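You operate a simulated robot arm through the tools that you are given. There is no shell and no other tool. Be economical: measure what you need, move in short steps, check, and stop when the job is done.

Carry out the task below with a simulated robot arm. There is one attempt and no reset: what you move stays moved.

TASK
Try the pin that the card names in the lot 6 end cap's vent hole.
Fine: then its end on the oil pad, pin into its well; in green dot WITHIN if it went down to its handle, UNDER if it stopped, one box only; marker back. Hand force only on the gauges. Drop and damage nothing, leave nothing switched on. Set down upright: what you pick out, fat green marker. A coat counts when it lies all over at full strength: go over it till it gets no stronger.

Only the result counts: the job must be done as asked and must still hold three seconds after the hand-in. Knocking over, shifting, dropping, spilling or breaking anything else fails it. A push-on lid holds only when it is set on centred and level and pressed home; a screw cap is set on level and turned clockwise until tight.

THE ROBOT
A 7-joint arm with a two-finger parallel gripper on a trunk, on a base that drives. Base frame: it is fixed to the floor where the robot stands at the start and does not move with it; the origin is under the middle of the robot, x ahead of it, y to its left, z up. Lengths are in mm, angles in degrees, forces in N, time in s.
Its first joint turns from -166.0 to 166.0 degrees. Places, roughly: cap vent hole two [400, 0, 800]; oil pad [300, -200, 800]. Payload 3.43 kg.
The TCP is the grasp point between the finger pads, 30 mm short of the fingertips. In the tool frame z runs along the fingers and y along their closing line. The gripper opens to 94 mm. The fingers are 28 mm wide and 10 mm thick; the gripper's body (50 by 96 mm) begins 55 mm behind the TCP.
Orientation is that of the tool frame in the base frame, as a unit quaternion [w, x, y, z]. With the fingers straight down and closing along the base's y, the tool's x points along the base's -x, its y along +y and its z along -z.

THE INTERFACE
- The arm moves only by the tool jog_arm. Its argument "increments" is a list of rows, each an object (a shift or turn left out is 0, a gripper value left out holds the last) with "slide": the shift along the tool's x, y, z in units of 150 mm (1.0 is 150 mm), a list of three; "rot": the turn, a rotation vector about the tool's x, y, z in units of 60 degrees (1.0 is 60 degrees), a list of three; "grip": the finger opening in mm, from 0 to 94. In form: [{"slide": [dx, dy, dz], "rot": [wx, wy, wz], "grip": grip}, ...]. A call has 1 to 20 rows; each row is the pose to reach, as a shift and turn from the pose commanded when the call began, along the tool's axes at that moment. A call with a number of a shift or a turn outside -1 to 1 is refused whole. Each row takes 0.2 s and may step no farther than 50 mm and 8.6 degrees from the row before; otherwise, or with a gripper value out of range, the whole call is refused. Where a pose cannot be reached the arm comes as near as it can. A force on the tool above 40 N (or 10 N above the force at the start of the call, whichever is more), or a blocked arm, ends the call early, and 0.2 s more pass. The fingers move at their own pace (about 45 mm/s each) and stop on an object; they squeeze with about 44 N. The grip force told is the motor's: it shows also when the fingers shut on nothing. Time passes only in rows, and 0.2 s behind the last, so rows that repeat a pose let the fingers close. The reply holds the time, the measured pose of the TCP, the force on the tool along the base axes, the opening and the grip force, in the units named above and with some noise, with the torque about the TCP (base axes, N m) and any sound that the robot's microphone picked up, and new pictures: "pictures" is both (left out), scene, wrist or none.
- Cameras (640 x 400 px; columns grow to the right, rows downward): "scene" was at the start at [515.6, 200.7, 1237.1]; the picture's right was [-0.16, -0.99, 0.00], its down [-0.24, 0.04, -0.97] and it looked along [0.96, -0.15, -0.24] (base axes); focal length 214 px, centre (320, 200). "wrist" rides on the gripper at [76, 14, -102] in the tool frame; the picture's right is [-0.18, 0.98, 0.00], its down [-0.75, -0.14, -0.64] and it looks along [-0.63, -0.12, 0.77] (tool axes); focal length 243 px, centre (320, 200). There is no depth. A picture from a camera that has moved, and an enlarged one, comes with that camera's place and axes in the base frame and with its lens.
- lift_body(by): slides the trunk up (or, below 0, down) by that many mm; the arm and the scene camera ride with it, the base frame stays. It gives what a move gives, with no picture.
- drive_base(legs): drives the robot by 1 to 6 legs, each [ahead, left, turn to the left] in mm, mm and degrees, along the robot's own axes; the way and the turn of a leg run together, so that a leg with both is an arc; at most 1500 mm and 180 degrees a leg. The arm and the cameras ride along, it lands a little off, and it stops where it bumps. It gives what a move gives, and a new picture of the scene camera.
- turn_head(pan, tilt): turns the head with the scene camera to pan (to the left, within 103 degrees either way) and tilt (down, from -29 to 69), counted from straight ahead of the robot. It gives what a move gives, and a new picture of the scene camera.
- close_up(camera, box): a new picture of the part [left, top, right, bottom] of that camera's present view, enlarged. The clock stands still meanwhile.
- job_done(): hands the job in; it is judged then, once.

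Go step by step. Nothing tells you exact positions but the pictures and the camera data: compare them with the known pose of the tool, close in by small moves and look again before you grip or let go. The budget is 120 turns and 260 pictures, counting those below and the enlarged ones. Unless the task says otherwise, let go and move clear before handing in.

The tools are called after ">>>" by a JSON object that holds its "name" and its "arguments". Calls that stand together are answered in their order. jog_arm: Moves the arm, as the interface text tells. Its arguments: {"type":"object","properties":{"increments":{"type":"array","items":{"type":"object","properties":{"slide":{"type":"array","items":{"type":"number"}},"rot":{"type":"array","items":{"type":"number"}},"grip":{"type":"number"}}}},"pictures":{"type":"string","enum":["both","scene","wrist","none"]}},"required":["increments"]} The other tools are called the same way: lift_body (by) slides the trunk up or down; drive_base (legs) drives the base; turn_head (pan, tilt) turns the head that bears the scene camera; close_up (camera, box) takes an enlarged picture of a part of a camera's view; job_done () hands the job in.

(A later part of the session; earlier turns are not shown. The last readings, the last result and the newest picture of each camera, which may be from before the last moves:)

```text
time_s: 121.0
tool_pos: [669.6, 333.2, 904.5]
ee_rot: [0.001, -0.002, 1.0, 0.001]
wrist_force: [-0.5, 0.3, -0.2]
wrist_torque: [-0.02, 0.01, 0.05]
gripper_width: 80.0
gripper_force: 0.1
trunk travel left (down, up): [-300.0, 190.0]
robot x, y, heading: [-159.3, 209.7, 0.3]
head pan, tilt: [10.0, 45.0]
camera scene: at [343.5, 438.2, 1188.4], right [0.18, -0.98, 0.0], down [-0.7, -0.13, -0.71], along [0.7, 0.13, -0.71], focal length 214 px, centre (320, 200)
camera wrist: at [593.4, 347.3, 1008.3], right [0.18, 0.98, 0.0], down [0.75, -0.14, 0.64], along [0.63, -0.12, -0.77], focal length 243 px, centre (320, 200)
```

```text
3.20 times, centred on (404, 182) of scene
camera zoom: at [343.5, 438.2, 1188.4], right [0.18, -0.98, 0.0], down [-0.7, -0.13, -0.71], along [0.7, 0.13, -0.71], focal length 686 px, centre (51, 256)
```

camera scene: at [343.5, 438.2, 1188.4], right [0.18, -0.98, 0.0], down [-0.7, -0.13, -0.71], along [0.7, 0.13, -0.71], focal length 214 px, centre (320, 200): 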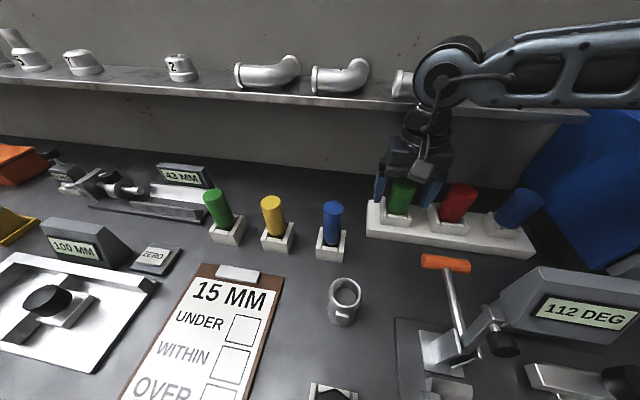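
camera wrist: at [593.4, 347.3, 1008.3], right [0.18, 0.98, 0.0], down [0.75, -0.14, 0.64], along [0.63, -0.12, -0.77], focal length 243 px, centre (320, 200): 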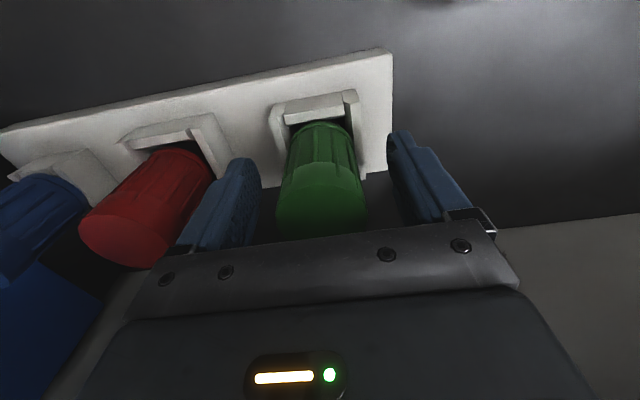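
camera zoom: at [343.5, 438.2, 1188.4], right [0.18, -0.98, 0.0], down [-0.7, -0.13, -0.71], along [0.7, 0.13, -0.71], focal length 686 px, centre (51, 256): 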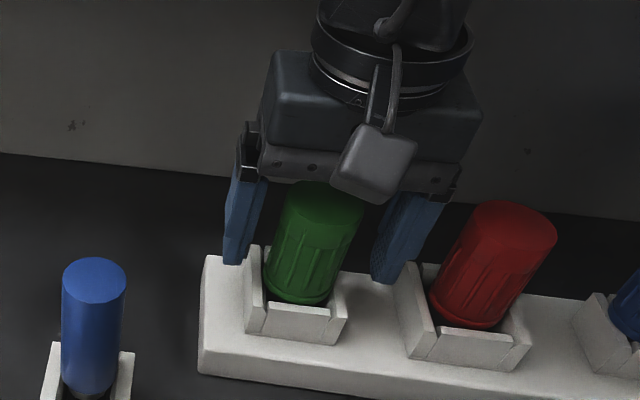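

>>> {"name": "close_up", "arguments": {"camera": "wrist", "box": [220, 70, 420, 240]}}

>>> {"name": "close_up", "arguments": {"camera": "scene", "box": [360, 165, 440, 235]}}

```text
2.35 times, centred on (320, 155) of wrist
camera zoom: at [593.4, 347.3, 1008.3], right [0.18, 0.98, 0.0], down [0.75, -0.14, 0.64], along [0.63, -0.12, -0.77], focal length 571 px, centre (320, 306)
```

zoom: 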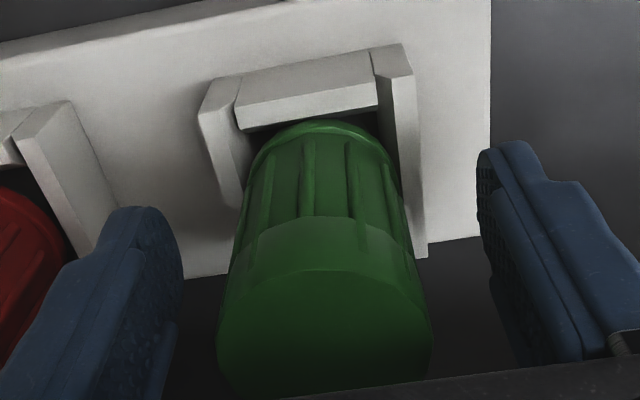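

```text
5.71 times, centred on (400, 200) of scene
camera zoom: at [343.5, 438.2, 1188.4], right [0.18, -0.98, 0.0], down [-0.7, -0.13, -0.71], along [0.7, 0.13, -0.71], focal length 1226 px, centre (-137, 200)
```

zoom: 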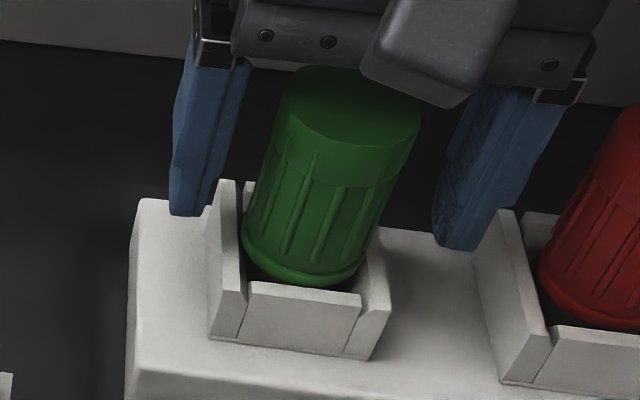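

The fingertips clear the well walls by several mm and the marker is centred. I close on it here.

>>> {"name": "jog_arm", "arguments": {"increments": [{"grip": 60}, {"grip": 50}, {"grip": 42}, {"grip": 30}, {"grip": 20}, {"grip": 10}, {"grip": 10}, {"grip": 10}], "pictures": "wrist"}}

>>> {"name": "close_up", "arguments": {"camera": "scene", "box": [360, 165, 440, 235]}}

```text
time_s: 122.8
tool_pos: [670.3, 333.4, 905.0]
ee_rot: [0.0, -0.003, 1.0, 0.0]
wrist_force: [-1.4, 0.8, -0.1]
wrist_torque: [0.05, 0.0, -0.01]
gripper_width: 41.8
gripper_force: 43.5
trunk travel left (down, up): [-300.0, 190.0]
robot x, y, heading: [-156.0, 207.1, 0.2]
head pan, tilt: [10.0, 45.0]
camera wrist: at [593.3, 347.3, 1008.4], right [0.18, 0.98, 0.0], down [0.75, -0.14, 0.64], along [0.63, -0.12, -0.77], focal length 243 px, centre (320, 200)
```

wrist: 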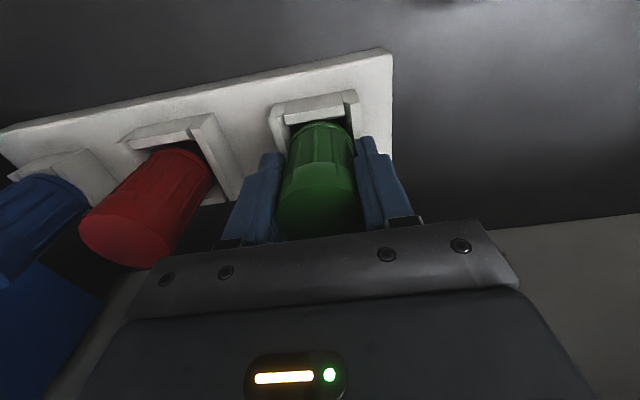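

```text
5.71 times, centred on (400, 200) of scene
camera zoom: at [343.5, 438.2, 1188.4], right [0.18, -0.98, 0.0], down [-0.7, -0.13, -0.71], along [0.7, 0.13, -0.71], focal length 1226 px, centre (-137, 200)
```

zoom: 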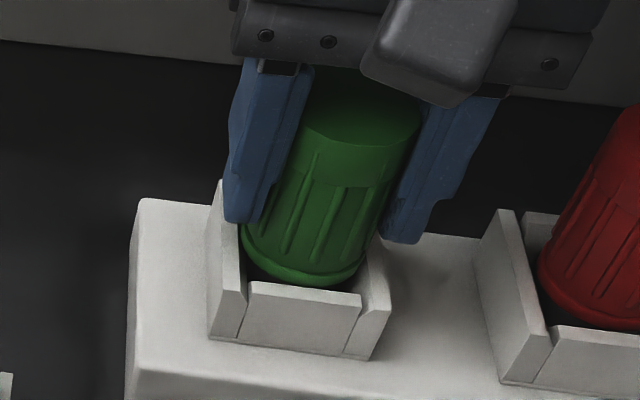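

Held at 42 mm. I lift slowly straight up.

>>> {"name": "jog_arm", "arguments": {"increments": [{"slide": [0, 0, -0.008]}, {"slide": [0, 0, -0.016]}, {"slide": [0, 0, -0.026]}, {"slide": [0, 0, -0.038]}, {"slide": [0, 0, -0.052]}, {"slide": [0, 0, -0.07]}, {"slide": [0, 0, -0.09]}, {"slide": [0, 0, -0.11]}, {"slide": [0, 0, -0.14]}, {"slide": [0, 0, -0.17]}, {"slide": [0, 0, -0.2]}, {"slide": [0, 0, -0.24]}, {"slide": [0, 0, -0.28]}, {"slide": [0, 0, -0.32]}, {"slide": [0, 0, -0.36]}, {"slide": [0, 0, -0.4]}, {"slide": [0, 0, -0.44]}, {"slide": [0, 0, -0.48]}, {"slide": [0, 0, -0.5]}], "pictures": "both"}}

>>> {"name": "close_up", "arguments": {"camera": "scene", "box": [360, 130, 450, 230]}}

```text
time_s: 126.8
tool_pos: [669.3, 333.5, 982.4]
ee_rot: [0.001, -0.002, 1.0, -0.001]
wrist_force: [-0.1, -0.3, -0.3]
wrist_torque: [-0.02, 0.0, -0.02]
gripper_width: 41.8
gripper_force: 43.8
trunk travel left (down, up): [-300.0, 190.0]
robot x, y, heading: [-158.7, 208.0, 0.1]
head pan, tilt: [10.0, 45.0]
camera scene: at [343.6, 438.2, 1188.4], right [0.18, -0.98, 0.0], down [-0.7, -0.13, -0.71], along [0.7, 0.13, -0.71], focal length 214 px, centre (320, 200)
camera wrist: at [593.3, 346.6, 1084.5], right [0.18, 0.98, 0.0], down [0.75, -0.14, 0.64], along [0.63, -0.12, -0.77], focal length 243 px, centre (320, 200)
```

scene: 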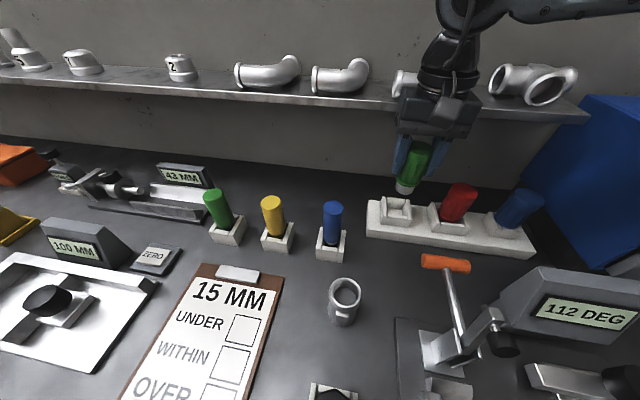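
wrist: 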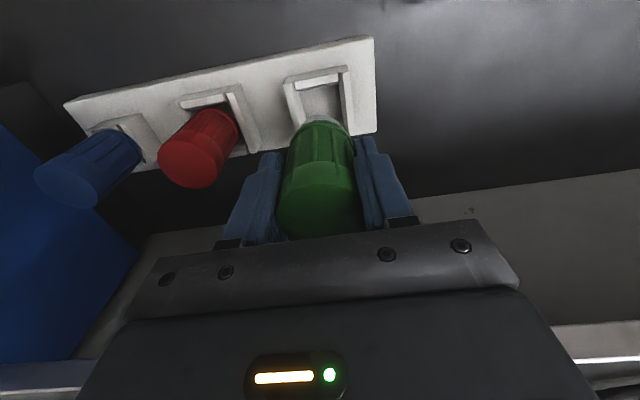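

```text
4.00 times, centred on (405, 180) of scene
camera zoom: at [343.6, 438.2, 1188.4], right [0.18, -0.98, 0.0], down [-0.7, -0.13, -0.71], along [0.7, 0.13, -0.71], focal length 858 px, centre (-20, 280)
```

zoom: 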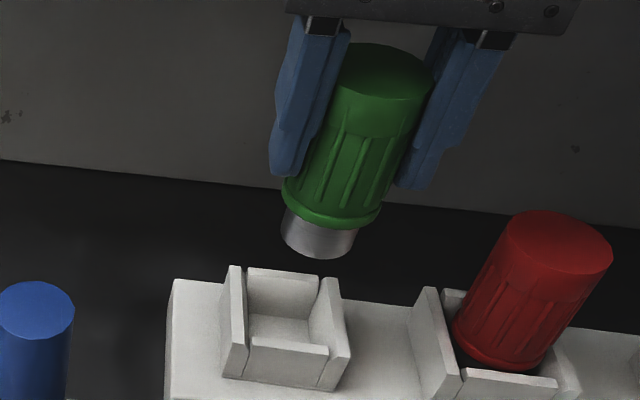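

The marker is out; its end is about 73 mm below the TCP with a silver collar. I carry it up and toward the card so that I can see its tip from below.

>>> {"name": "jog_arm", "arguments": {"increments": [{"slide": [0.02, 0.015, -0.03]}, {"slide": [0.08, 0.06, -0.09]}, {"slide": [0.18, 0.14, -0.18]}, {"slide": [0.28, 0.22, -0.28]}, {"slide": [0.38, 0.3, -0.39]}, {"slide": [0.48, 0.38, -0.49]}, {"slide": [0.57, 0.45, -0.58]}, {"slide": [0.63, 0.5, -0.64]}, {"slide": [0.66, 0.52, -0.67]}], "pictures": "none"}}

>>> {"name": "jog_arm", "arguments": {"increments": [{"slide": [0.02, 0.015, -0.03]}, {"slide": [0.08, 0.06, -0.09]}, {"slide": [0.18, 0.14, -0.18]}, {"slide": [0.28, 0.22, -0.28]}, {"slide": [0.38, 0.3, -0.39]}, {"slide": [0.48, 0.38, -0.49]}, {"slide": [0.57, 0.45, -0.58]}, {"slide": [0.63, 0.5, -0.64]}, {"slide": [0.66, 0.52, -0.67]}], "pictures": "none"}}

>>> {"name": "turn_head", "arguments": {"pan": 12, "tilt": 0}}

```text
time_s: 128.8
tool_pos: [570.1, 411.6, 1080.1]
ee_rot: [0.001, -0.003, 1.0, 0.0]
wrist_force: [0.6, 0.0, -0.7]
wrist_torque: [-0.04, 0.03, 0.04]
gripper_width: 41.6
gripper_force: 44.1
trunk travel left (down, up): [-300.0, 190.0]
robot x, y, heading: [-159.6, 209.0, 0.1]
head pan, tilt: [10.0, 45.0]
```

```text
time_s: 130.8
tool_pos: [470.0, 489.7, 1182.7]
ee_rot: [0.001, -0.001, 1.0, 0.0]
wrist_force: [-0.4, -0.6, -1.6]
wrist_torque: [0.01, -0.01, 0.01]
gripper_width: 41.5
gripper_force: 44.5
trunk travel left (down, up): [-300.0, 190.0]
robot x, y, heading: [-157.9, 211.2, 0.5]
head pan, tilt: [10.0, 45.0]
```

```text
time_s: 131.9
tool_pos: [471.0, 489.0, 1182.0]
ee_rot: [0.001, -0.002, 1.0, 0.0]
wrist_force: [-0.3, -0.6, -0.7]
wrist_torque: [0.01, 0.0, 0.0]
gripper_width: 41.5
gripper_force: 43.9
trunk travel left (down, up): [-300.0, 190.0]
robot x, y, heading: [-160.7, 202.9, 0.2]
head pan, tilt: [12.0, 0.0]
camera scene: at [351.5, 442.8, 1259.3], right [0.21, -0.98, 0.0], down [0.0, 0.0, -1.0], along [0.98, 0.21, 0.0], focal length 214 px, centre (320, 200)
```

scene: 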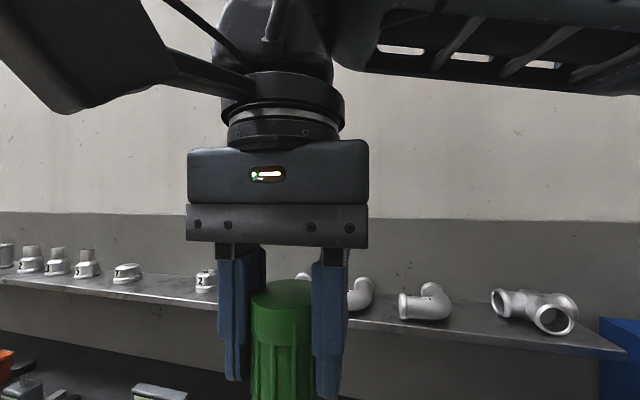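

>>> {"name": "jog_arm", "arguments": {"increments": [{"slide": [0, 0, -0.04]}, {"slide": [0, 0, -0.12]}, {"slide": [0, 0, -0.25]}, {"slide": [0, 0, -0.4]}, {"slide": [0, 0, -0.55]}, {"slide": [0, 0, -0.7]}, {"slide": [0, 0, -0.85]}, {"slide": [0, 0, -0.95]}, {"slide": [0, 0, -1.0]}], "pictures": "scene"}}

>>> {"name": "close_up", "arguments": {"camera": "scene", "box": [220, 100, 380, 240]}}

```text
time_s: 133.9
tool_pos: [468.6, 488.4, 1332.0]
ee_rot: [0.001, -0.002, 1.0, 0.0]
wrist_force: [0.1, -0.4, -0.7]
wrist_torque: [-0.03, -0.01, -0.01]
gripper_width: 41.8
gripper_force: 43.5
trunk travel left (down, up): [-300.0, 190.0]
robot x, y, heading: [-158.4, 205.1, 0.4]
head pan, tilt: [12.0, 0.0]
camera scene: at [351.5, 442.8, 1259.3], right [0.21, -0.98, 0.0], down [0.0, 0.0, -1.0], along [0.98, 0.21, 0.0], focal length 214 px, centre (320, 200)
```

scene: 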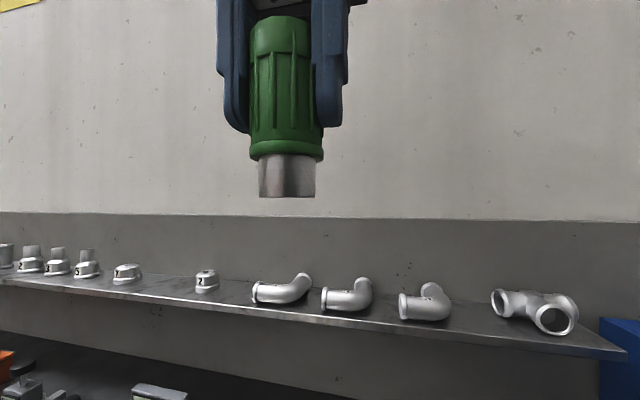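

```text
2.86 times, centred on (300, 170) of scene
camera zoom: at [351.5, 442.8, 1259.3], right [0.21, -0.98, 0.0], down [0.0, 0.0, -1.0], along [0.98, 0.21, 0.0], focal length 613 px, centre (377, 286)
```

zoom: 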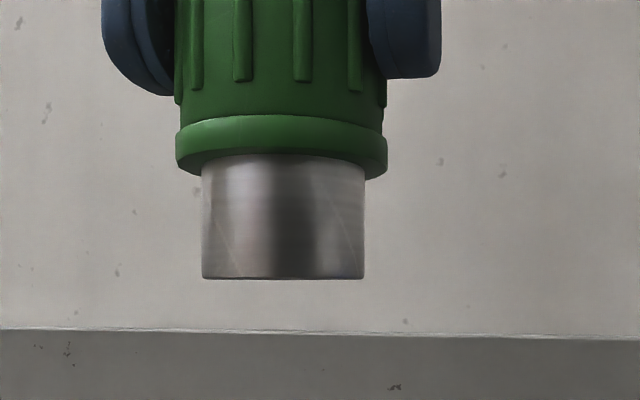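

What I hold is a plug gauge with a green handle (plain steel plug, no nib), not a marker; the real fat markers are those in single stands by the card. I take this one straight back to its well along the same path.

>>> {"name": "jog_arm", "arguments": {"increments": [{"slide": [0, 0, 0.04]}, {"slide": [0, 0, 0.12]}, {"slide": [0, 0, 0.25]}, {"slide": [0, 0, 0.4]}, {"slide": [0, 0, 0.55]}, {"slide": [0, 0, 0.7]}, {"slide": [0, 0, 0.85]}, {"slide": [0, 0, 0.95]}, {"slide": [0, 0, 1.0]}], "pictures": "none"}}

>>> {"name": "jog_arm", "arguments": {"increments": [{"slide": [-0.02, -0.015, 0.03]}, {"slide": [-0.08, -0.06, 0.09]}, {"slide": [-0.18, -0.14, 0.18]}, {"slide": [-0.28, -0.22, 0.28]}, {"slide": [-0.38, -0.3, 0.39]}, {"slide": [-0.48, -0.38, 0.49]}, {"slide": [-0.57, -0.45, 0.58]}, {"slide": [-0.63, -0.5, 0.64]}, {"slide": [-0.66, -0.52, 0.67]}], "pictures": "none"}}

>>> {"name": "jog_arm", "arguments": {"increments": [{"slide": [-0.02, -0.015, 0.0]}, {"slide": [-0.08, -0.06, 0.03]}, {"slide": [-0.18, -0.14, 0.1]}, {"slide": [-0.28, -0.22, 0.19]}, {"slide": [-0.38, -0.3, 0.29]}, {"slide": [-0.48, -0.38, 0.39]}, {"slide": [-0.57, -0.45, 0.48]}, {"slide": [-0.63, -0.5, 0.54]}, {"slide": [-0.66, -0.52, 0.57]}, {"slide": [-0.66, -0.52, 0.57]}], "pictures": "none"}}

>>> {"name": "turn_head", "arguments": {"pan": 10, "tilt": 45}}

>>> {"name": "close_up", "arguments": {"camera": "scene", "box": [360, 130, 450, 230]}}

```text
time_s: 135.9
tool_pos: [473.3, 489.1, 1182.7]
ee_rot: [0.0, -0.001, 1.0, 0.0]
wrist_force: [0.0, -0.3, -1.1]
wrist_torque: [-0.01, 0.0, 0.02]
gripper_width: 41.3
gripper_force: 44.2
trunk travel left (down, up): [-300.0, 190.0]
robot x, y, heading: [-160.2, 206.0, 0.1]
head pan, tilt: [12.0, 0.0]
```

```text
time_s: 137.9
tool_pos: [572.4, 409.8, 1080.4]
ee_rot: [0.0, -0.002, 1.0, -0.001]
wrist_force: [0.3, 0.8, -1.2]
wrist_torque: [0.01, -0.02, 0.04]
gripper_width: 41.5
gripper_force: 43.9
trunk travel left (down, up): [-300.0, 190.0]
robot x, y, heading: [-158.0, 203.0, 0.2]
head pan, tilt: [12.0, 0.0]
```

```text
time_s: 140.2
tool_pos: [669.7, 333.4, 997.2]
ee_rot: [0.0, -0.002, 1.0, 0.0]
wrist_force: [0.5, 0.0, -1.1]
wrist_torque: [0.02, -0.02, 0.04]
gripper_width: 41.4
gripper_force: 43.8
trunk travel left (down, up): [-300.0, 190.0]
robot x, y, heading: [-157.9, 201.1, 0.1]
head pan, tilt: [12.0, 0.0]
```

```text
time_s: 141.3
tool_pos: [669.8, 332.0, 998.2]
ee_rot: [0.001, -0.003, 1.0, -0.001]
wrist_force: [0.6, 0.6, -1.2]
wrist_torque: [0.02, 0.01, -0.01]
gripper_width: 41.6
gripper_force: 44.1
trunk travel left (down, up): [-300.0, 190.0]
robot x, y, heading: [-159.0, 207.2, 0.1]
head pan, tilt: [10.0, 45.0]
camera scene: at [343.6, 438.2, 1188.4], right [0.18, -0.98, 0.0], down [-0.7, -0.13, -0.71], along [0.7, 0.13, -0.71], focal length 214 px, centre (320, 200)
```

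scene: 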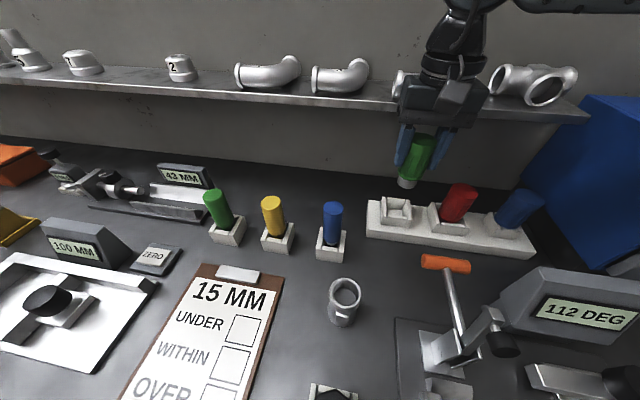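

```text
4.00 times, centred on (405, 180) of scene
camera zoom: at [343.6, 438.2, 1188.4], right [0.18, -0.98, 0.0], down [-0.7, -0.13, -0.71], along [0.7, 0.13, -0.71], focal length 858 px, centre (-20, 280)
```

zoom: 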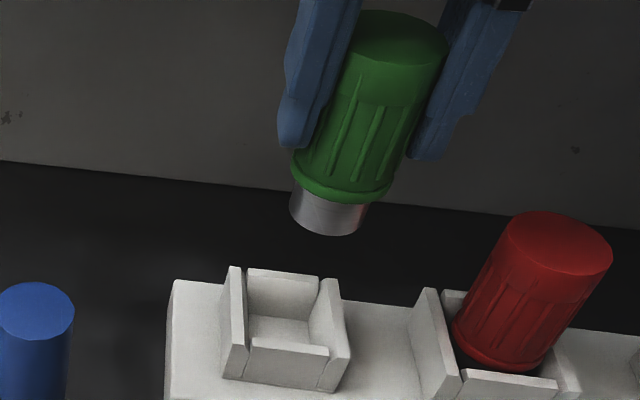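

>>> {"name": "jog_arm", "arguments": {"increments": [{"slide": [0, 0, 0.03]}, {"slide": [0, 0, 0.08]}, {"slide": [0, 0, 0.15]}, {"slide": [0, 0, 0.22]}, {"slide": [0, 0, 0.28]}, {"slide": [0, 0, 0.33]}, {"slide": [0, 0, 0.36]}, {"slide": [0, 0, 0.36]}], "pictures": "wrist"}}

>>> {"name": "close_up", "arguments": {"camera": "scene", "box": [360, 150, 440, 240]}}

```text
time_s: 143.1
tool_pos: [668.8, 332.9, 941.8]
ee_rot: [0.001, -0.003, 1.0, 0.0]
wrist_force: [0.2, -0.2, 0.1]
wrist_torque: [-0.03, 0.0, 0.01]
gripper_width: 41.6
gripper_force: 43.7
trunk travel left (down, up): [-300.0, 190.0]
robot x, y, heading: [-161.8, 208.1, 0.3]
head pan, tilt: [10.0, 45.0]
camera wrist: at [592.4, 346.3, 1045.9], right [0.18, 0.98, 0.0], down [0.75, -0.14, 0.64], along [0.63, -0.12, -0.77], focal length 243 px, centre (320, 200)
```

wrist: 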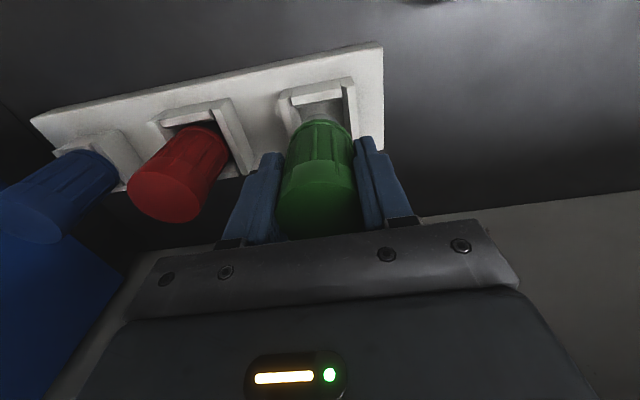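

```text
4.44 times, centred on (400, 195) of scene
camera zoom: at [343.6, 438.2, 1188.4], right [0.18, -0.98, 0.0], down [-0.7, -0.13, -0.71], along [0.7, 0.13, -0.71], focal length 953 px, centre (-36, 222)
```

zoom: 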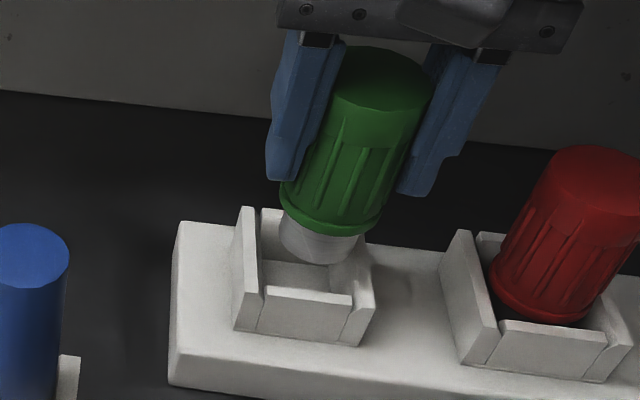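

>>> {"name": "jog_arm", "arguments": {"increments": [{"slide": [0, 0, 0.015]}, {"slide": [0, 0, 0.03]}, {"slide": [0, 0, 0.05]}, {"slide": [0, 0, 0.07]}, {"slide": [0, 0, 0.09]}, {"slide": [0, 0, 0.11]}, {"slide": [0, 0, 0.13]}, {"slide": [0, 0, 0.15]}, {"slide": [0, 0, 0.17]}, {"slide": [0, 0, 0.19]}, {"slide": [0, 0, 0.2]}, {"slide": [0, 0, 0.21]}, {"slide": [0, 0, 0.21]}], "pictures": "none"}}

>>> {"name": "close_up", "arguments": {"camera": "scene", "box": [360, 165, 440, 235]}}

```text
time_s: 145.9
tool_pos: [670.5, 333.0, 911.1]
ee_rot: [0.001, -0.003, 1.0, 0.0]
wrist_force: [0.6, 0.2, -1.1]
wrist_torque: [0.0, -0.02, 0.04]
gripper_width: 41.7
gripper_force: 44.2
trunk travel left (down, up): [-300.0, 190.0]
robot x, y, heading: [-159.8, 205.7, 0.2]
head pan, tilt: [10.0, 45.0]
```

```text
5.71 times, centred on (400, 200) of scene
camera zoom: at [343.6, 438.2, 1188.4], right [0.18, -0.98, 0.0], down [-0.7, -0.13, -0.71], along [0.7, 0.13, -0.71], focal length 1226 px, centre (-137, 200)
```

zoom: 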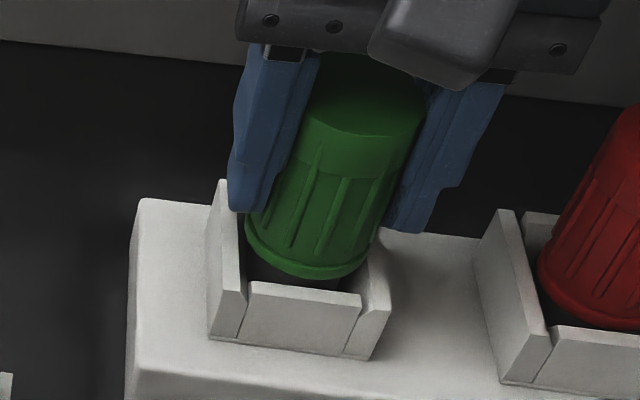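

>>> {"name": "jog_arm", "arguments": {"increments": [{"slide": [0, 0, 0.006]}, {"slide": [0, 0, 0.012]}, {"slide": [0, 0, 0.018]}, {"slide": [0, 0, 0.024]}, {"slide": [0, 0, 0.028]}, {"slide": [0, 0, 0.028]}], "pictures": "none"}}

>>> {"name": "close_up", "arguments": {"camera": "scene", "box": [360, 165, 440, 235]}}

```text
time_s: 147.3
tool_pos: [669.7, 333.2, 907.2]
ee_rot: [0.001, -0.001, 1.0, 0.0]
wrist_force: [-1.1, -1.6, 3.9]
wrist_torque: [-0.04, 0.07, 0.01]
gripper_width: 41.3
gripper_force: 43.9
trunk travel left (down, up): [-300.0, 190.0]
robot x, y, heading: [-158.5, 208.5, 0.2]
head pan, tilt: [10.0, 45.0]
```

```text
5.71 times, centred on (400, 200) of scene
camera zoom: at [343.5, 438.1, 1188.5], right [0.18, -0.98, 0.0], down [-0.7, -0.13, -0.71], along [0.7, 0.13, -0.71], focal length 1226 px, centre (-137, 200)
```

zoom: 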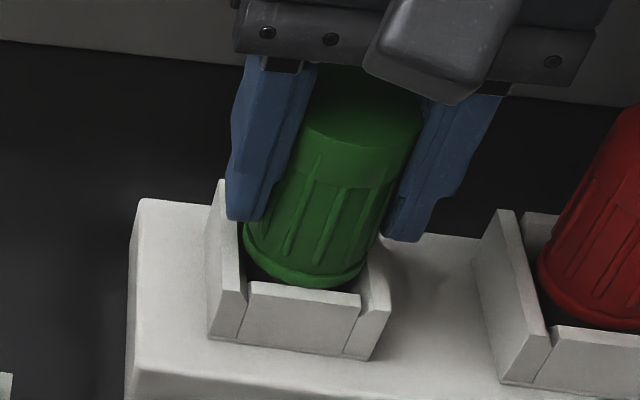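

Seated as before. I release, rise, and look for the real green marker by the card.

>>> {"name": "jog_arm", "arguments": {"increments": [{"grip": 43}, {"grip": 46}, {"grip": 54}, {"grip": 66}, {"grip": 78}, {"slide": [0, 0, -0.05], "grip": 80}, {"slide": [0, 0, -0.3]}, {"slide": [0, 0, -0.6]}, {"slide": [0, 0, -0.9]}], "pictures": "none"}}

>>> {"name": "close_up", "arguments": {"camera": "scene", "box": [360, 165, 440, 235]}}

>>> {"name": "close_up", "arguments": {"camera": "scene", "box": [190, 175, 360, 270]}}

```text
time_s: 149.3
tool_pos: [674.0, 332.6, 1042.6]
ee_rot: [0.001, -0.003, 1.0, 0.001]
wrist_force: [0.1, 0.5, -0.3]
wrist_torque: [0.0, 0.02, 0.02]
gripper_width: 80.0
gripper_force: 0.1
trunk travel left (down, up): [-300.0, 190.0]
robot x, y, heading: [-160.4, 208.7, 0.2]
head pan, tilt: [10.0, 45.0]
```

```text
5.71 times, centred on (400, 200) of scene
camera zoom: at [343.8, 438.2, 1188.2], right [0.18, -0.98, 0.0], down [-0.7, -0.13, -0.71], along [0.7, 0.13, -0.71], focal length 1226 px, centre (-137, 200)
```

zoom: 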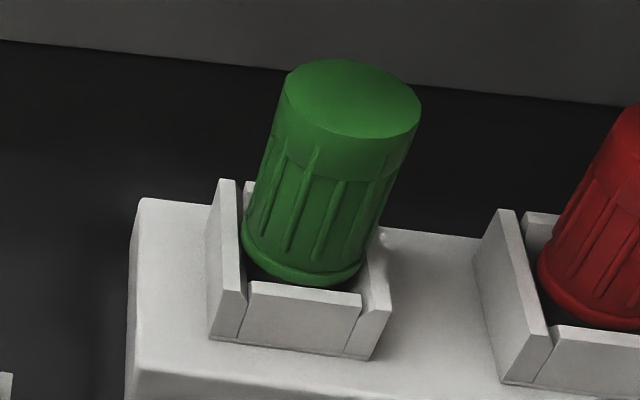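

```text
3.76 times, centred on (275, 222) of scene
camera zoom: at [343.8, 438.2, 1188.2], right [0.18, -0.98, 0.0], down [-0.7, -0.13, -0.71], along [0.7, 0.13, -0.71], focal length 807 px, centre (489, 115)
```

zoom: 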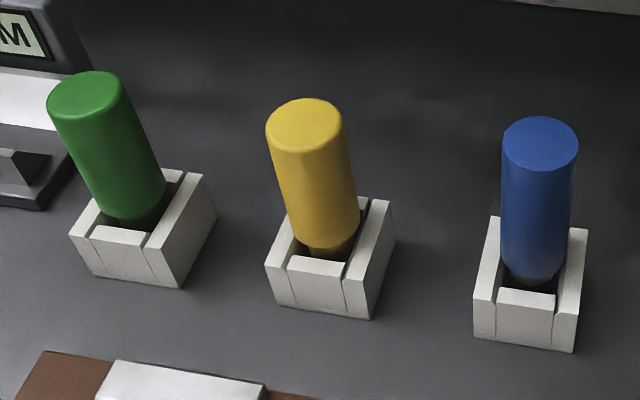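

The plug gauge stands exactly as before. The real green marker's top is at about (583,674,923); I move over it.

>>> {"name": "jog_arm", "arguments": {"increments": [{"slide": [0.06, 0.25, 0]}, {"slide": [0.13, 0.5, 0]}, {"slide": [0.202, 0.757, 0]}], "pictures": "none"}}

>>> {"name": "jog_arm", "arguments": {"increments": [{"slide": [0.06, 0.25, 0]}, {"slide": [0.13, 0.5, 0]}, {"slide": [0.202, 0.757, 0]}], "pictures": "none"}}

>>> {"name": "jog_arm", "arguments": {"increments": [{"slide": [0.06, 0.25, 0]}, {"slide": [0.13, 0.5, 0]}, {"slide": [0.202, 0.757, 0]}, {"slide": [0.202, 0.757, 0]}], "pictures": "both"}}

>>> {"name": "turn_head", "arguments": {"pan": 40, "tilt": 45}}

```text
time_s: 150.1
tool_pos: [641.1, 447.6, 1039.7]
ee_rot: [0.001, -0.001, 1.0, 0.0]
wrist_force: [-0.6, -0.6, -0.2]
wrist_torque: [0.02, 0.0, 0.03]
gripper_width: 80.0
gripper_force: 0.0
trunk travel left (down, up): [-300.0, 190.0]
robot x, y, heading: [-158.9, 210.5, 0.1]
head pan, tilt: [10.0, 45.0]
```

```text
time_s: 150.9
tool_pos: [609.4, 560.7, 1042.1]
ee_rot: [0.0, -0.001, 1.0, 0.0]
wrist_force: [-0.3, -0.4, 0.7]
wrist_torque: [0.06, 0.01, -0.03]
gripper_width: 79.9
gripper_force: 0.0
trunk travel left (down, up): [-300.0, 190.0]
robot x, y, heading: [-155.6, 205.0, 0.1]
head pan, tilt: [10.0, 45.0]
```

```text
time_s: 151.9
tool_pos: [579.6, 674.9, 1039.5]
ee_rot: [0.001, -0.002, 1.0, -0.001]
wrist_force: [-0.4, -0.1, -0.1]
wrist_torque: [0.03, -0.01, -0.01]
gripper_width: 80.0
gripper_force: 0.0
trunk travel left (down, up): [-300.0, 190.0]
robot x, y, heading: [-158.4, 207.2, 0.1]
head pan, tilt: [10.0, 45.0]
camera scene: at [343.5, 438.3, 1188.4], right [0.18, -0.98, 0.0], down [-0.7, -0.13, -0.71], along [0.7, 0.13, -0.71], focal length 214 px, centre (320, 200)
camera wrist: at [502.8, 688.4, 1142.0], right [0.18, 0.98, 0.0], down [0.75, -0.14, 0.64], along [0.63, -0.12, -0.77], focal length 243 px, centre (320, 200)
```

scene: 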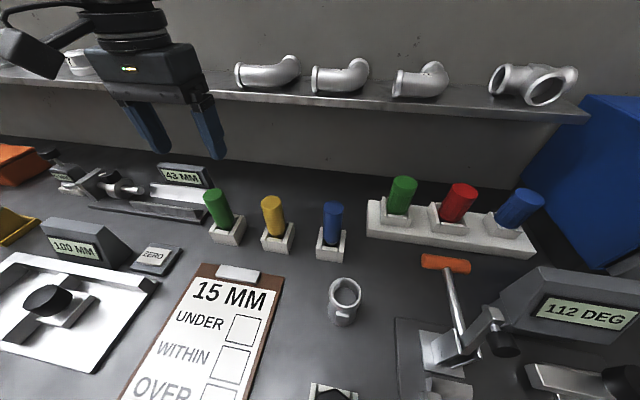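
wrist: 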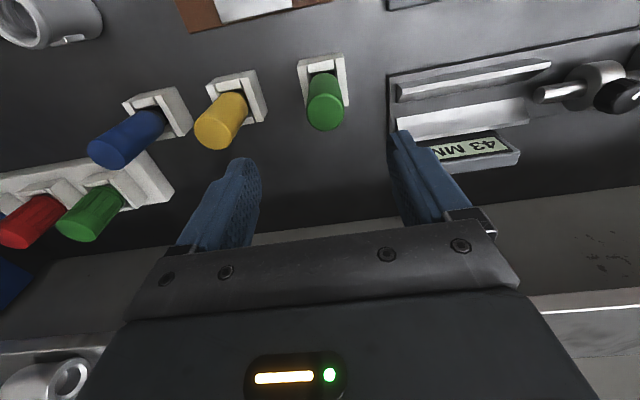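

```text
time_s: 152.8
tool_pos: [579.5, 675.4, 1039.9]
ee_rot: [0.001, -0.003, 1.0, 0.0]
wrist_force: [0.8, 0.1, -0.5]
wrist_torque: [-0.01, -0.04, 0.0]
gripper_width: 80.1
gripper_force: 0.1
trunk travel left (down, up): [-300.0, 190.0]
robot x, y, heading: [-161.2, 206.0, 0.3]
head pan, tilt: [40.0, 45.0]
camera scene: at [325.7, 476.3, 1188.4], right [0.65, -0.76, 0.0], down [-0.54, -0.46, -0.71], along [0.54, 0.46, -0.71], focal length 214 px, centre (320, 200)
```

scene: 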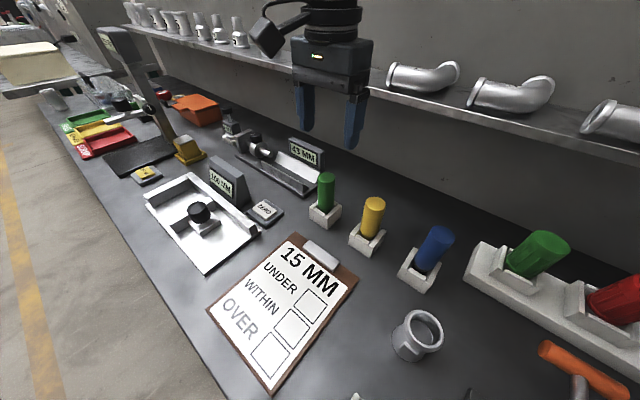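

The green marker is at (585,678), top ≈921. I centre and descend to grip height.

>>> {"name": "jog_arm", "arguments": {"increments": [{"slide": [-0.036, 0.02, 0.1], "grip": 64}, {"slide": [-0.036, 0.02, 0.3], "grip": 64}, {"slide": [-0.036, 0.02, 0.5]}, {"slide": [-0.036, 0.02, 0.55]}, {"slide": [-0.036, 0.02, 0.55]}], "pictures": "both"}}

>>> {"name": "close_up", "arguments": {"camera": "scene", "box": [280, 110, 380, 240]}}

```text
time_s: 154.0
tool_pos: [583.4, 675.6, 954.8]
ee_rot: [0.0, -0.003, 1.0, 0.0]
wrist_force: [0.5, 0.0, 0.2]
wrist_torque: [0.01, -0.01, 0.05]
gripper_width: 63.7
gripper_force: 0.0
trunk travel left (down, up): [-300.0, 190.0]
robot x, y, heading: [-161.8, 204.9, 0.3]
head pan, tilt: [40.0, 45.0]
camera scene: at [325.6, 476.3, 1188.4], right [0.65, -0.76, 0.0], down [-0.54, -0.46, -0.71], along [0.54, 0.46, -0.71], focal length 214 px, centre (320, 200)
camera wrist: at [506.6, 689.0, 1059.1], right [0.18, 0.98, 0.0], down [0.75, -0.14, 0.64], along [0.63, -0.12, -0.77], focal length 243 px, centre (320, 200)
```

scene: 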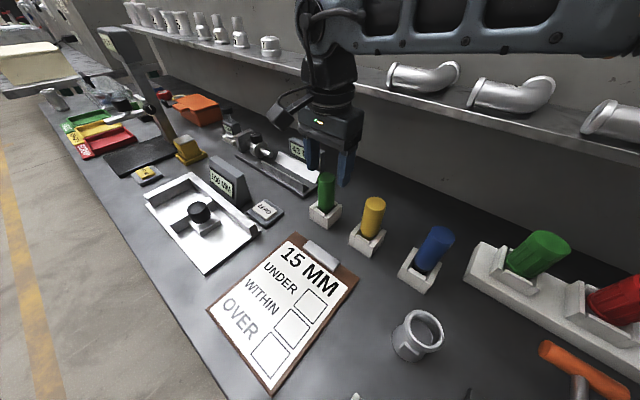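
wrist: 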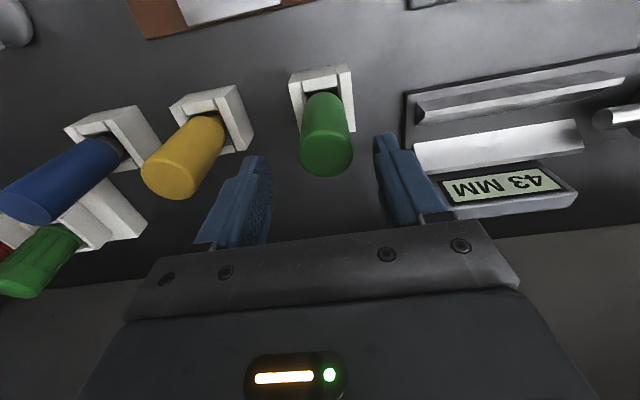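

```text
3.08 times, centred on (330, 175) of scene
camera zoom: at [325.6, 476.3, 1188.4], right [0.65, -0.76, 0.0], down [-0.54, -0.46, -0.71], along [0.54, 0.46, -0.71], focal length 660 px, centre (289, 277)
```

zoom: 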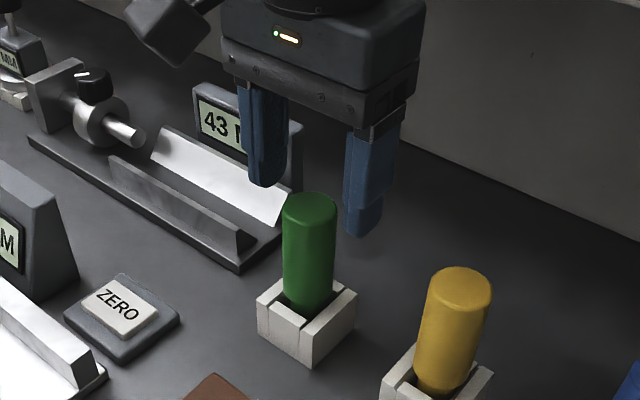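

>>> {"name": "jog_arm", "arguments": {"increments": [{"slide": [0.008, 0.013, 0.1]}, {"slide": [0.008, 0.013, 0.22]}, {"slide": [0.008, 0.013, 0.34]}, {"slide": [0.008, 0.013, 0.387]}, {"slide": [0.008, 0.013, 0.387]}], "pictures": "wrist"}}

>>> {"name": "close_up", "arguments": {"camera": "scene", "box": [280, 130, 380, 240]}}

```text
time_s: 155.2
tool_pos: [583.2, 677.6, 899.5]
ee_rot: [0.001, -0.003, 1.0, 0.001]
wrist_force: [-0.4, -0.3, 0.2]
wrist_torque: [-0.01, 0.01, 0.01]
gripper_width: 63.9
gripper_force: 0.0
trunk travel left (down, up): [-300.0, 190.0]
robot x, y, heading: [-159.5, 209.8, 0.1]
head pan, tilt: [40.0, 45.0]
camera wrist: at [505.5, 690.5, 1002.5], right [0.18, 0.98, 0.0], down [0.75, -0.14, 0.64], along [0.63, -0.12, -0.77], focal length 243 px, centre (320, 200)
```

wrist: 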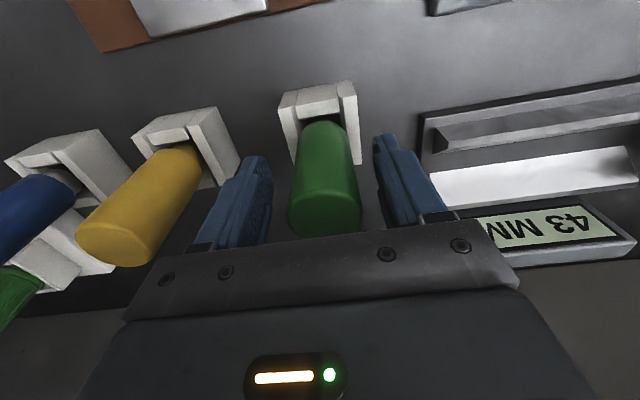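

```text
3.64 times, centred on (330, 185) of scene
camera zoom: at [325.6, 476.3, 1188.4], right [0.65, -0.76, 0.0], down [-0.54, -0.46, -0.71], along [0.54, 0.46, -0.71], focal length 780 px, centre (284, 254)
```

zoom: 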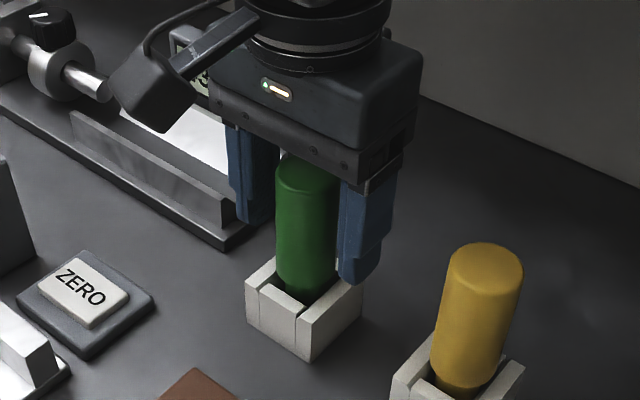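

Centred; I close on the marker and then lift slowly.

>>> {"name": "jog_arm", "arguments": {"increments": [{"grip": 50}, {"grip": 42}, {"grip": 34}, {"grip": 24}, {"grip": 10}, {"grip": 10}, {"grip": 10}, {"grip": 10}], "pictures": "none"}}

>>> {"name": "close_up", "arguments": {"camera": "scene", "box": [280, 130, 380, 240]}}

>>> {"name": "jog_arm", "arguments": {"increments": [{"slide": [0, 0, -0.008]}, {"slide": [0, 0, -0.016]}, {"slide": [0, 0, -0.026]}, {"slide": [0, 0, -0.038]}, {"slide": [0, 0, -0.052]}, {"slide": [0, 0, -0.07]}, {"slide": [0, 0, -0.09]}, {"slide": [0, 0, -0.11]}, {"slide": [0, 0, -0.14]}, {"slide": [0, 0, -0.17]}, {"slide": [0, 0, -0.2]}, {"slide": [0, 0, -0.24]}, {"slide": [0, 0, -0.28]}, {"slide": [0, 0, -0.32]}, {"slide": [0, 0, -0.36]}, {"slide": [0, 0, -0.4]}, {"slide": [0, 0, -0.44]}, {"slide": [0, 0, -0.48]}, {"slide": [0, 0, -0.5]}], "pictures": "wrist"}}

>>> {"name": "close_up", "arguments": {"camera": "scene", "box": [280, 110, 380, 240]}}

```text
time_s: 157.0
tool_pos: [582.0, 676.2, 899.2]
ee_rot: [0.001, -0.002, 1.0, -0.001]
wrist_force: [0.6, -0.4, 0.8]
wrist_torque: [0.0, -0.02, -0.03]
gripper_width: 35.1
gripper_force: 43.4
trunk travel left (down, up): [-300.0, 190.0]
robot x, y, heading: [-160.0, 203.4, 0.4]
head pan, tilt: [40.0, 45.0]
```

```text
3.64 times, centred on (330, 185) of scene
camera zoom: at [325.6, 476.3, 1188.4], right [0.65, -0.76, 0.0], down [-0.54, -0.46, -0.71], along [0.54, 0.46, -0.71], focal length 780 px, centre (284, 254)
```

zoom: 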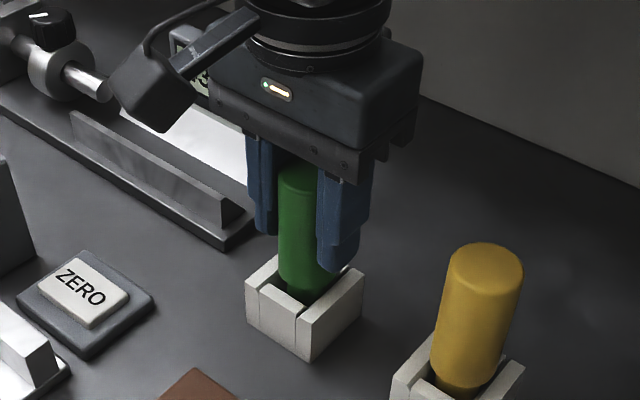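

```text
time_s: 161.0
tool_pos: [582.2, 678.4, 975.6]
ee_rot: [0.001, -0.003, 1.0, -0.001]
wrist_force: [-1.0, -0.7, -0.4]
wrist_torque: [0.0, 0.02, -0.05]
gripper_width: 34.7
gripper_force: 44.6
trunk travel left (down, up): [-300.0, 190.0]
robot x, y, heading: [-158.9, 207.4, 0.3]
head pan, tilt: [40.0, 45.0]
camera wrist: at [504.7, 691.8, 1079.4], right [0.18, 0.98, 0.0], down [0.75, -0.14, 0.64], along [0.63, -0.12, -0.77], focal length 243 px, centre (320, 200)
```

wrist: 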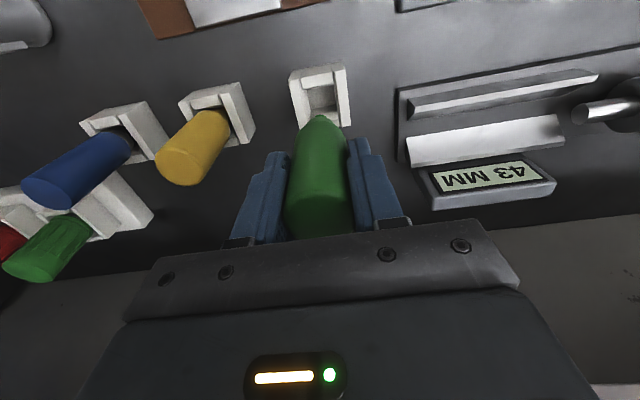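

```text
3.08 times, centred on (330, 175) of scene
camera zoom: at [325.7, 476.3, 1188.3], right [0.65, -0.76, 0.0], down [-0.54, -0.46, -0.71], along [0.54, 0.46, -0.71], focal length 660 px, centre (289, 277)
```

zoom: 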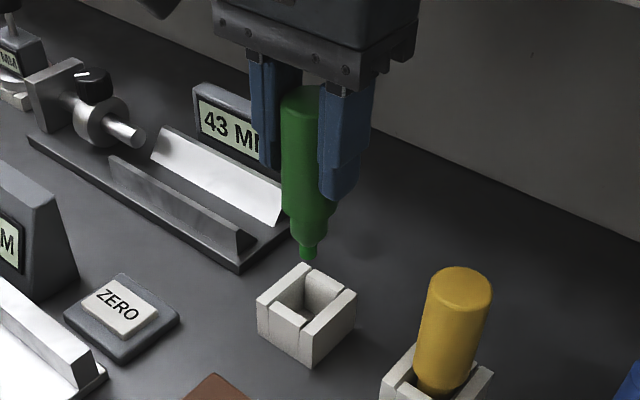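

A proper nib this time, about 97 mm below the TCP. I carry it over the WITHIN box at about (371,569).

>>> {"name": "jog_arm", "arguments": {"increments": [{"slide": [0.02, -0.01, -0.03]}, {"slide": [0.08, -0.04, -0.06]}, {"slide": [0.18, -0.093, -0.1]}, {"slide": [0.3, -0.155, -0.1]}, {"slide": [0.42, -0.217, -0.1]}, {"slide": [0.54, -0.28, -0.1]}, {"slide": [0.63, -0.326, -0.1]}, {"slide": [0.69, -0.355, -0.1]}, {"slide": [0.704, -0.364, -0.1]}], "pictures": "none"}}

>>> {"name": "jog_arm", "arguments": {"increments": [{"slide": [0.02, -0.01, 0]}, {"slide": [0.08, -0.04, 0]}, {"slide": [0.18, -0.093, 0]}, {"slide": [0.3, -0.155, 0]}, {"slide": [0.42, -0.217, 0.03]}, {"slide": [0.54, -0.28, 0.08]}, {"slide": [0.63, -0.326, 0.12]}, {"slide": [0.69, -0.355, 0.15]}, {"slide": [0.704, -0.364, 0.16]}, {"slide": [0.704, -0.364, 0.16]}], "pictures": "both"}}

>>> {"name": "turn_head", "arguments": {"pan": 70, "tilt": 60}}

```text
time_s: 163.0
tool_pos: [475.4, 621.9, 989.9]
ee_rot: [0.001, -0.002, 1.0, 0.0]
wrist_force: [0.5, 0.8, -0.9]
wrist_torque: [0.0, 0.01, 0.03]
gripper_width: 34.8
gripper_force: 43.9
trunk travel left (down, up): [-300.0, 190.0]
robot x, y, heading: [-163.2, 205.6, 0.3]
head pan, tilt: [40.0, 45.0]
```

```text
time_s: 165.2
tool_pos: [371.5, 566.2, 965.8]
ee_rot: [0.001, -0.002, 1.0, 0.0]
wrist_force: [-0.4, -0.6, -1.3]
wrist_torque: [0.01, 0.02, 0.01]
gripper_width: 34.7
gripper_force: 44.2
trunk travel left (down, up): [-300.0, 190.0]
robot x, y, heading: [-159.5, 208.3, 0.3]
head pan, tilt: [40.0, 45.0]
camera scene: at [325.6, 476.3, 1188.4], right [0.65, -0.76, 0.0], down [-0.54, -0.46, -0.71], along [0.54, 0.46, -0.71], focal length 214 px, centre (320, 200)
camera wrist: at [294.9, 581.2, 1069.1], right [0.18, 0.98, 0.0], down [0.75, -0.14, 0.64], along [0.63, -0.12, -0.77], focal length 243 px, centre (320, 200)
```

scene: 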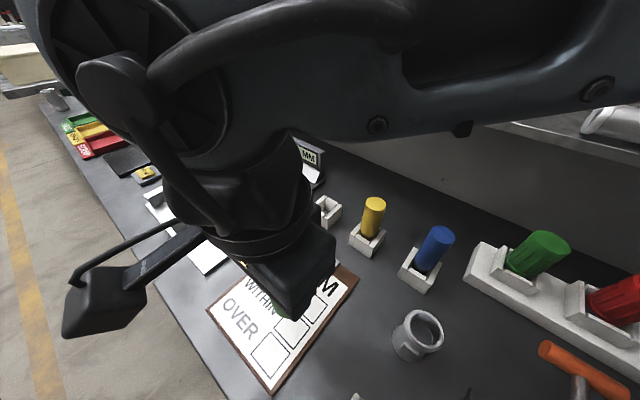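
wrist: 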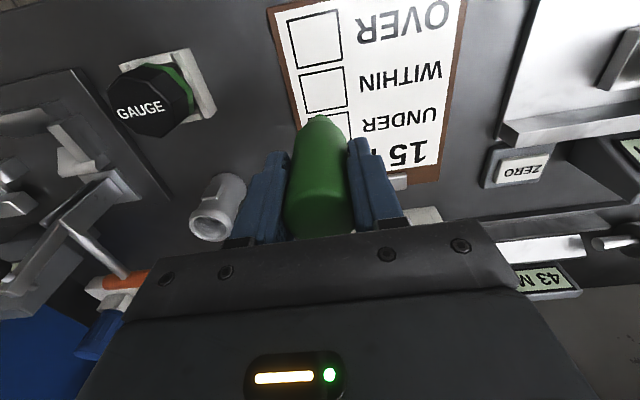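

```text
time_s: 166.2
tool_pos: [371.0, 568.5, 966.9]
ee_rot: [0.0, -0.002, 1.0, -0.001]
wrist_force: [-0.2, 0.5, -0.7]
wrist_torque: [-0.01, -0.01, -0.01]
gripper_width: 34.6
gripper_force: 44.2
trunk travel left (down, up): [-300.0, 190.0]
robot x, y, heading: [-158.8, 204.8, 0.4]
head pan, tilt: [70.0, 60.0]
camera scene: at [286.1, 486.5, 1168.9], right [0.94, -0.34, 0.0], down [-0.29, -0.81, -0.5], along [0.17, 0.47, -0.87], focal length 214 px, centre (320, 200)
```

scene: 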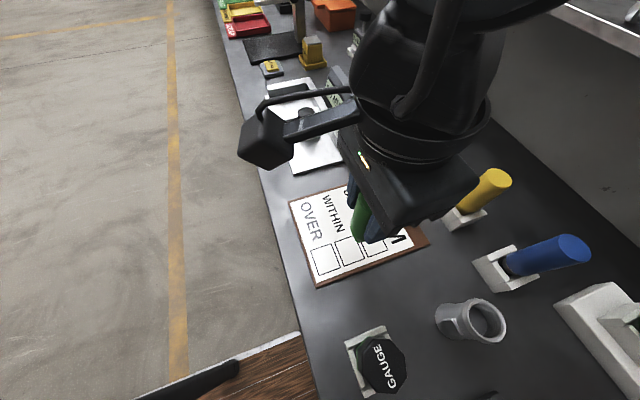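

The WITHIN box centre is at about (369,572). I correct by a few mm and lower the nib to just above the card.

>>> {"name": "jog_arm", "arguments": {"increments": [{"slide": [0.007, 0.013, 0.06]}, {"slide": [0.015, 0.027, 0.14]}, {"slide": [0.015, 0.027, 0.22]}, {"slide": [0.015, 0.027, 0.29]}, {"slide": [0.015, 0.027, 0.32]}, {"slide": [0.015, 0.027, 0.32]}], "pictures": "both"}}

>>> {"name": "close_up", "arguments": {"camera": "scene", "box": [290, 180, 430, 280]}}

```text
time_s: 167.6
tool_pos: [368.8, 571.6, 919.4]
ee_rot: [0.001, -0.003, 1.0, 0.0]
wrist_force: [-0.3, -1.0, -0.2]
wrist_torque: [0.02, -0.02, 0.01]
gripper_width: 34.7
gripper_force: 43.8
trunk travel left (down, up): [-300.0, 190.0]
robot x, y, heading: [-160.7, 206.1, 0.3]
head pan, tilt: [70.0, 60.0]
camera scene: at [286.1, 486.5, 1168.9], right [0.94, -0.34, 0.0], down [-0.29, -0.81, -0.5], along [0.17, 0.47, -0.87], focal length 214 px, centre (320, 200)
camera wrist: at [292.3, 585.3, 1022.4], right [0.18, 0.98, 0.0], down [0.75, -0.14, 0.64], along [0.63, -0.12, -0.77], focal length 243 px, centre (320, 200)
```

scene: 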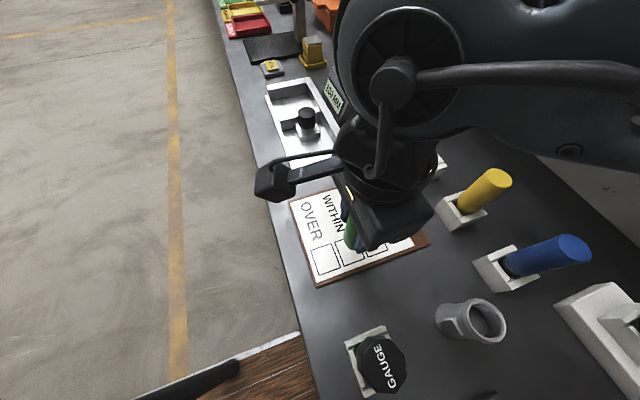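
wrist: 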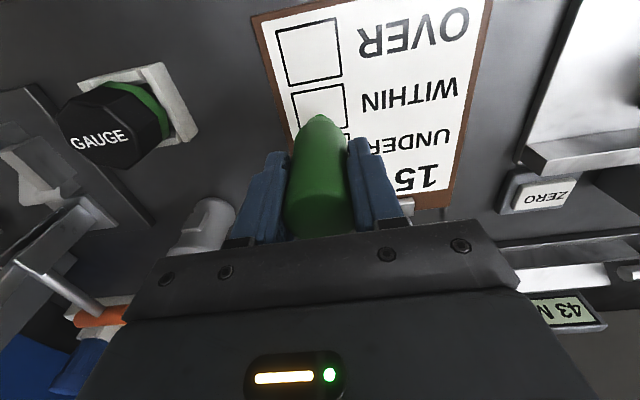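

```text
4.00 times, centred on (360, 230) of scene
camera zoom: at [286.1, 486.5, 1168.9], right [0.94, -0.34, 0.0], down [-0.29, -0.81, -0.5], along [0.17, 0.47, -0.87], focal length 858 px, centre (160, 80)
```

zoom: 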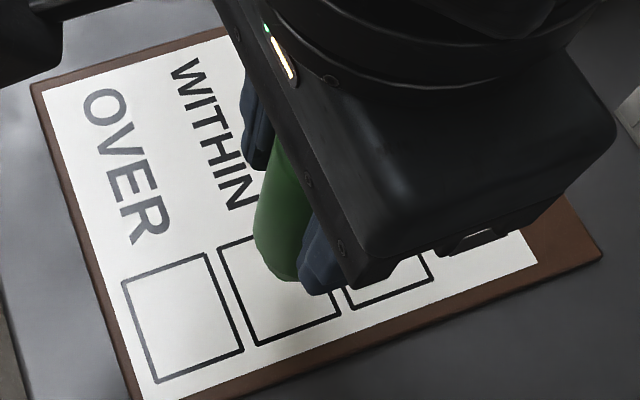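

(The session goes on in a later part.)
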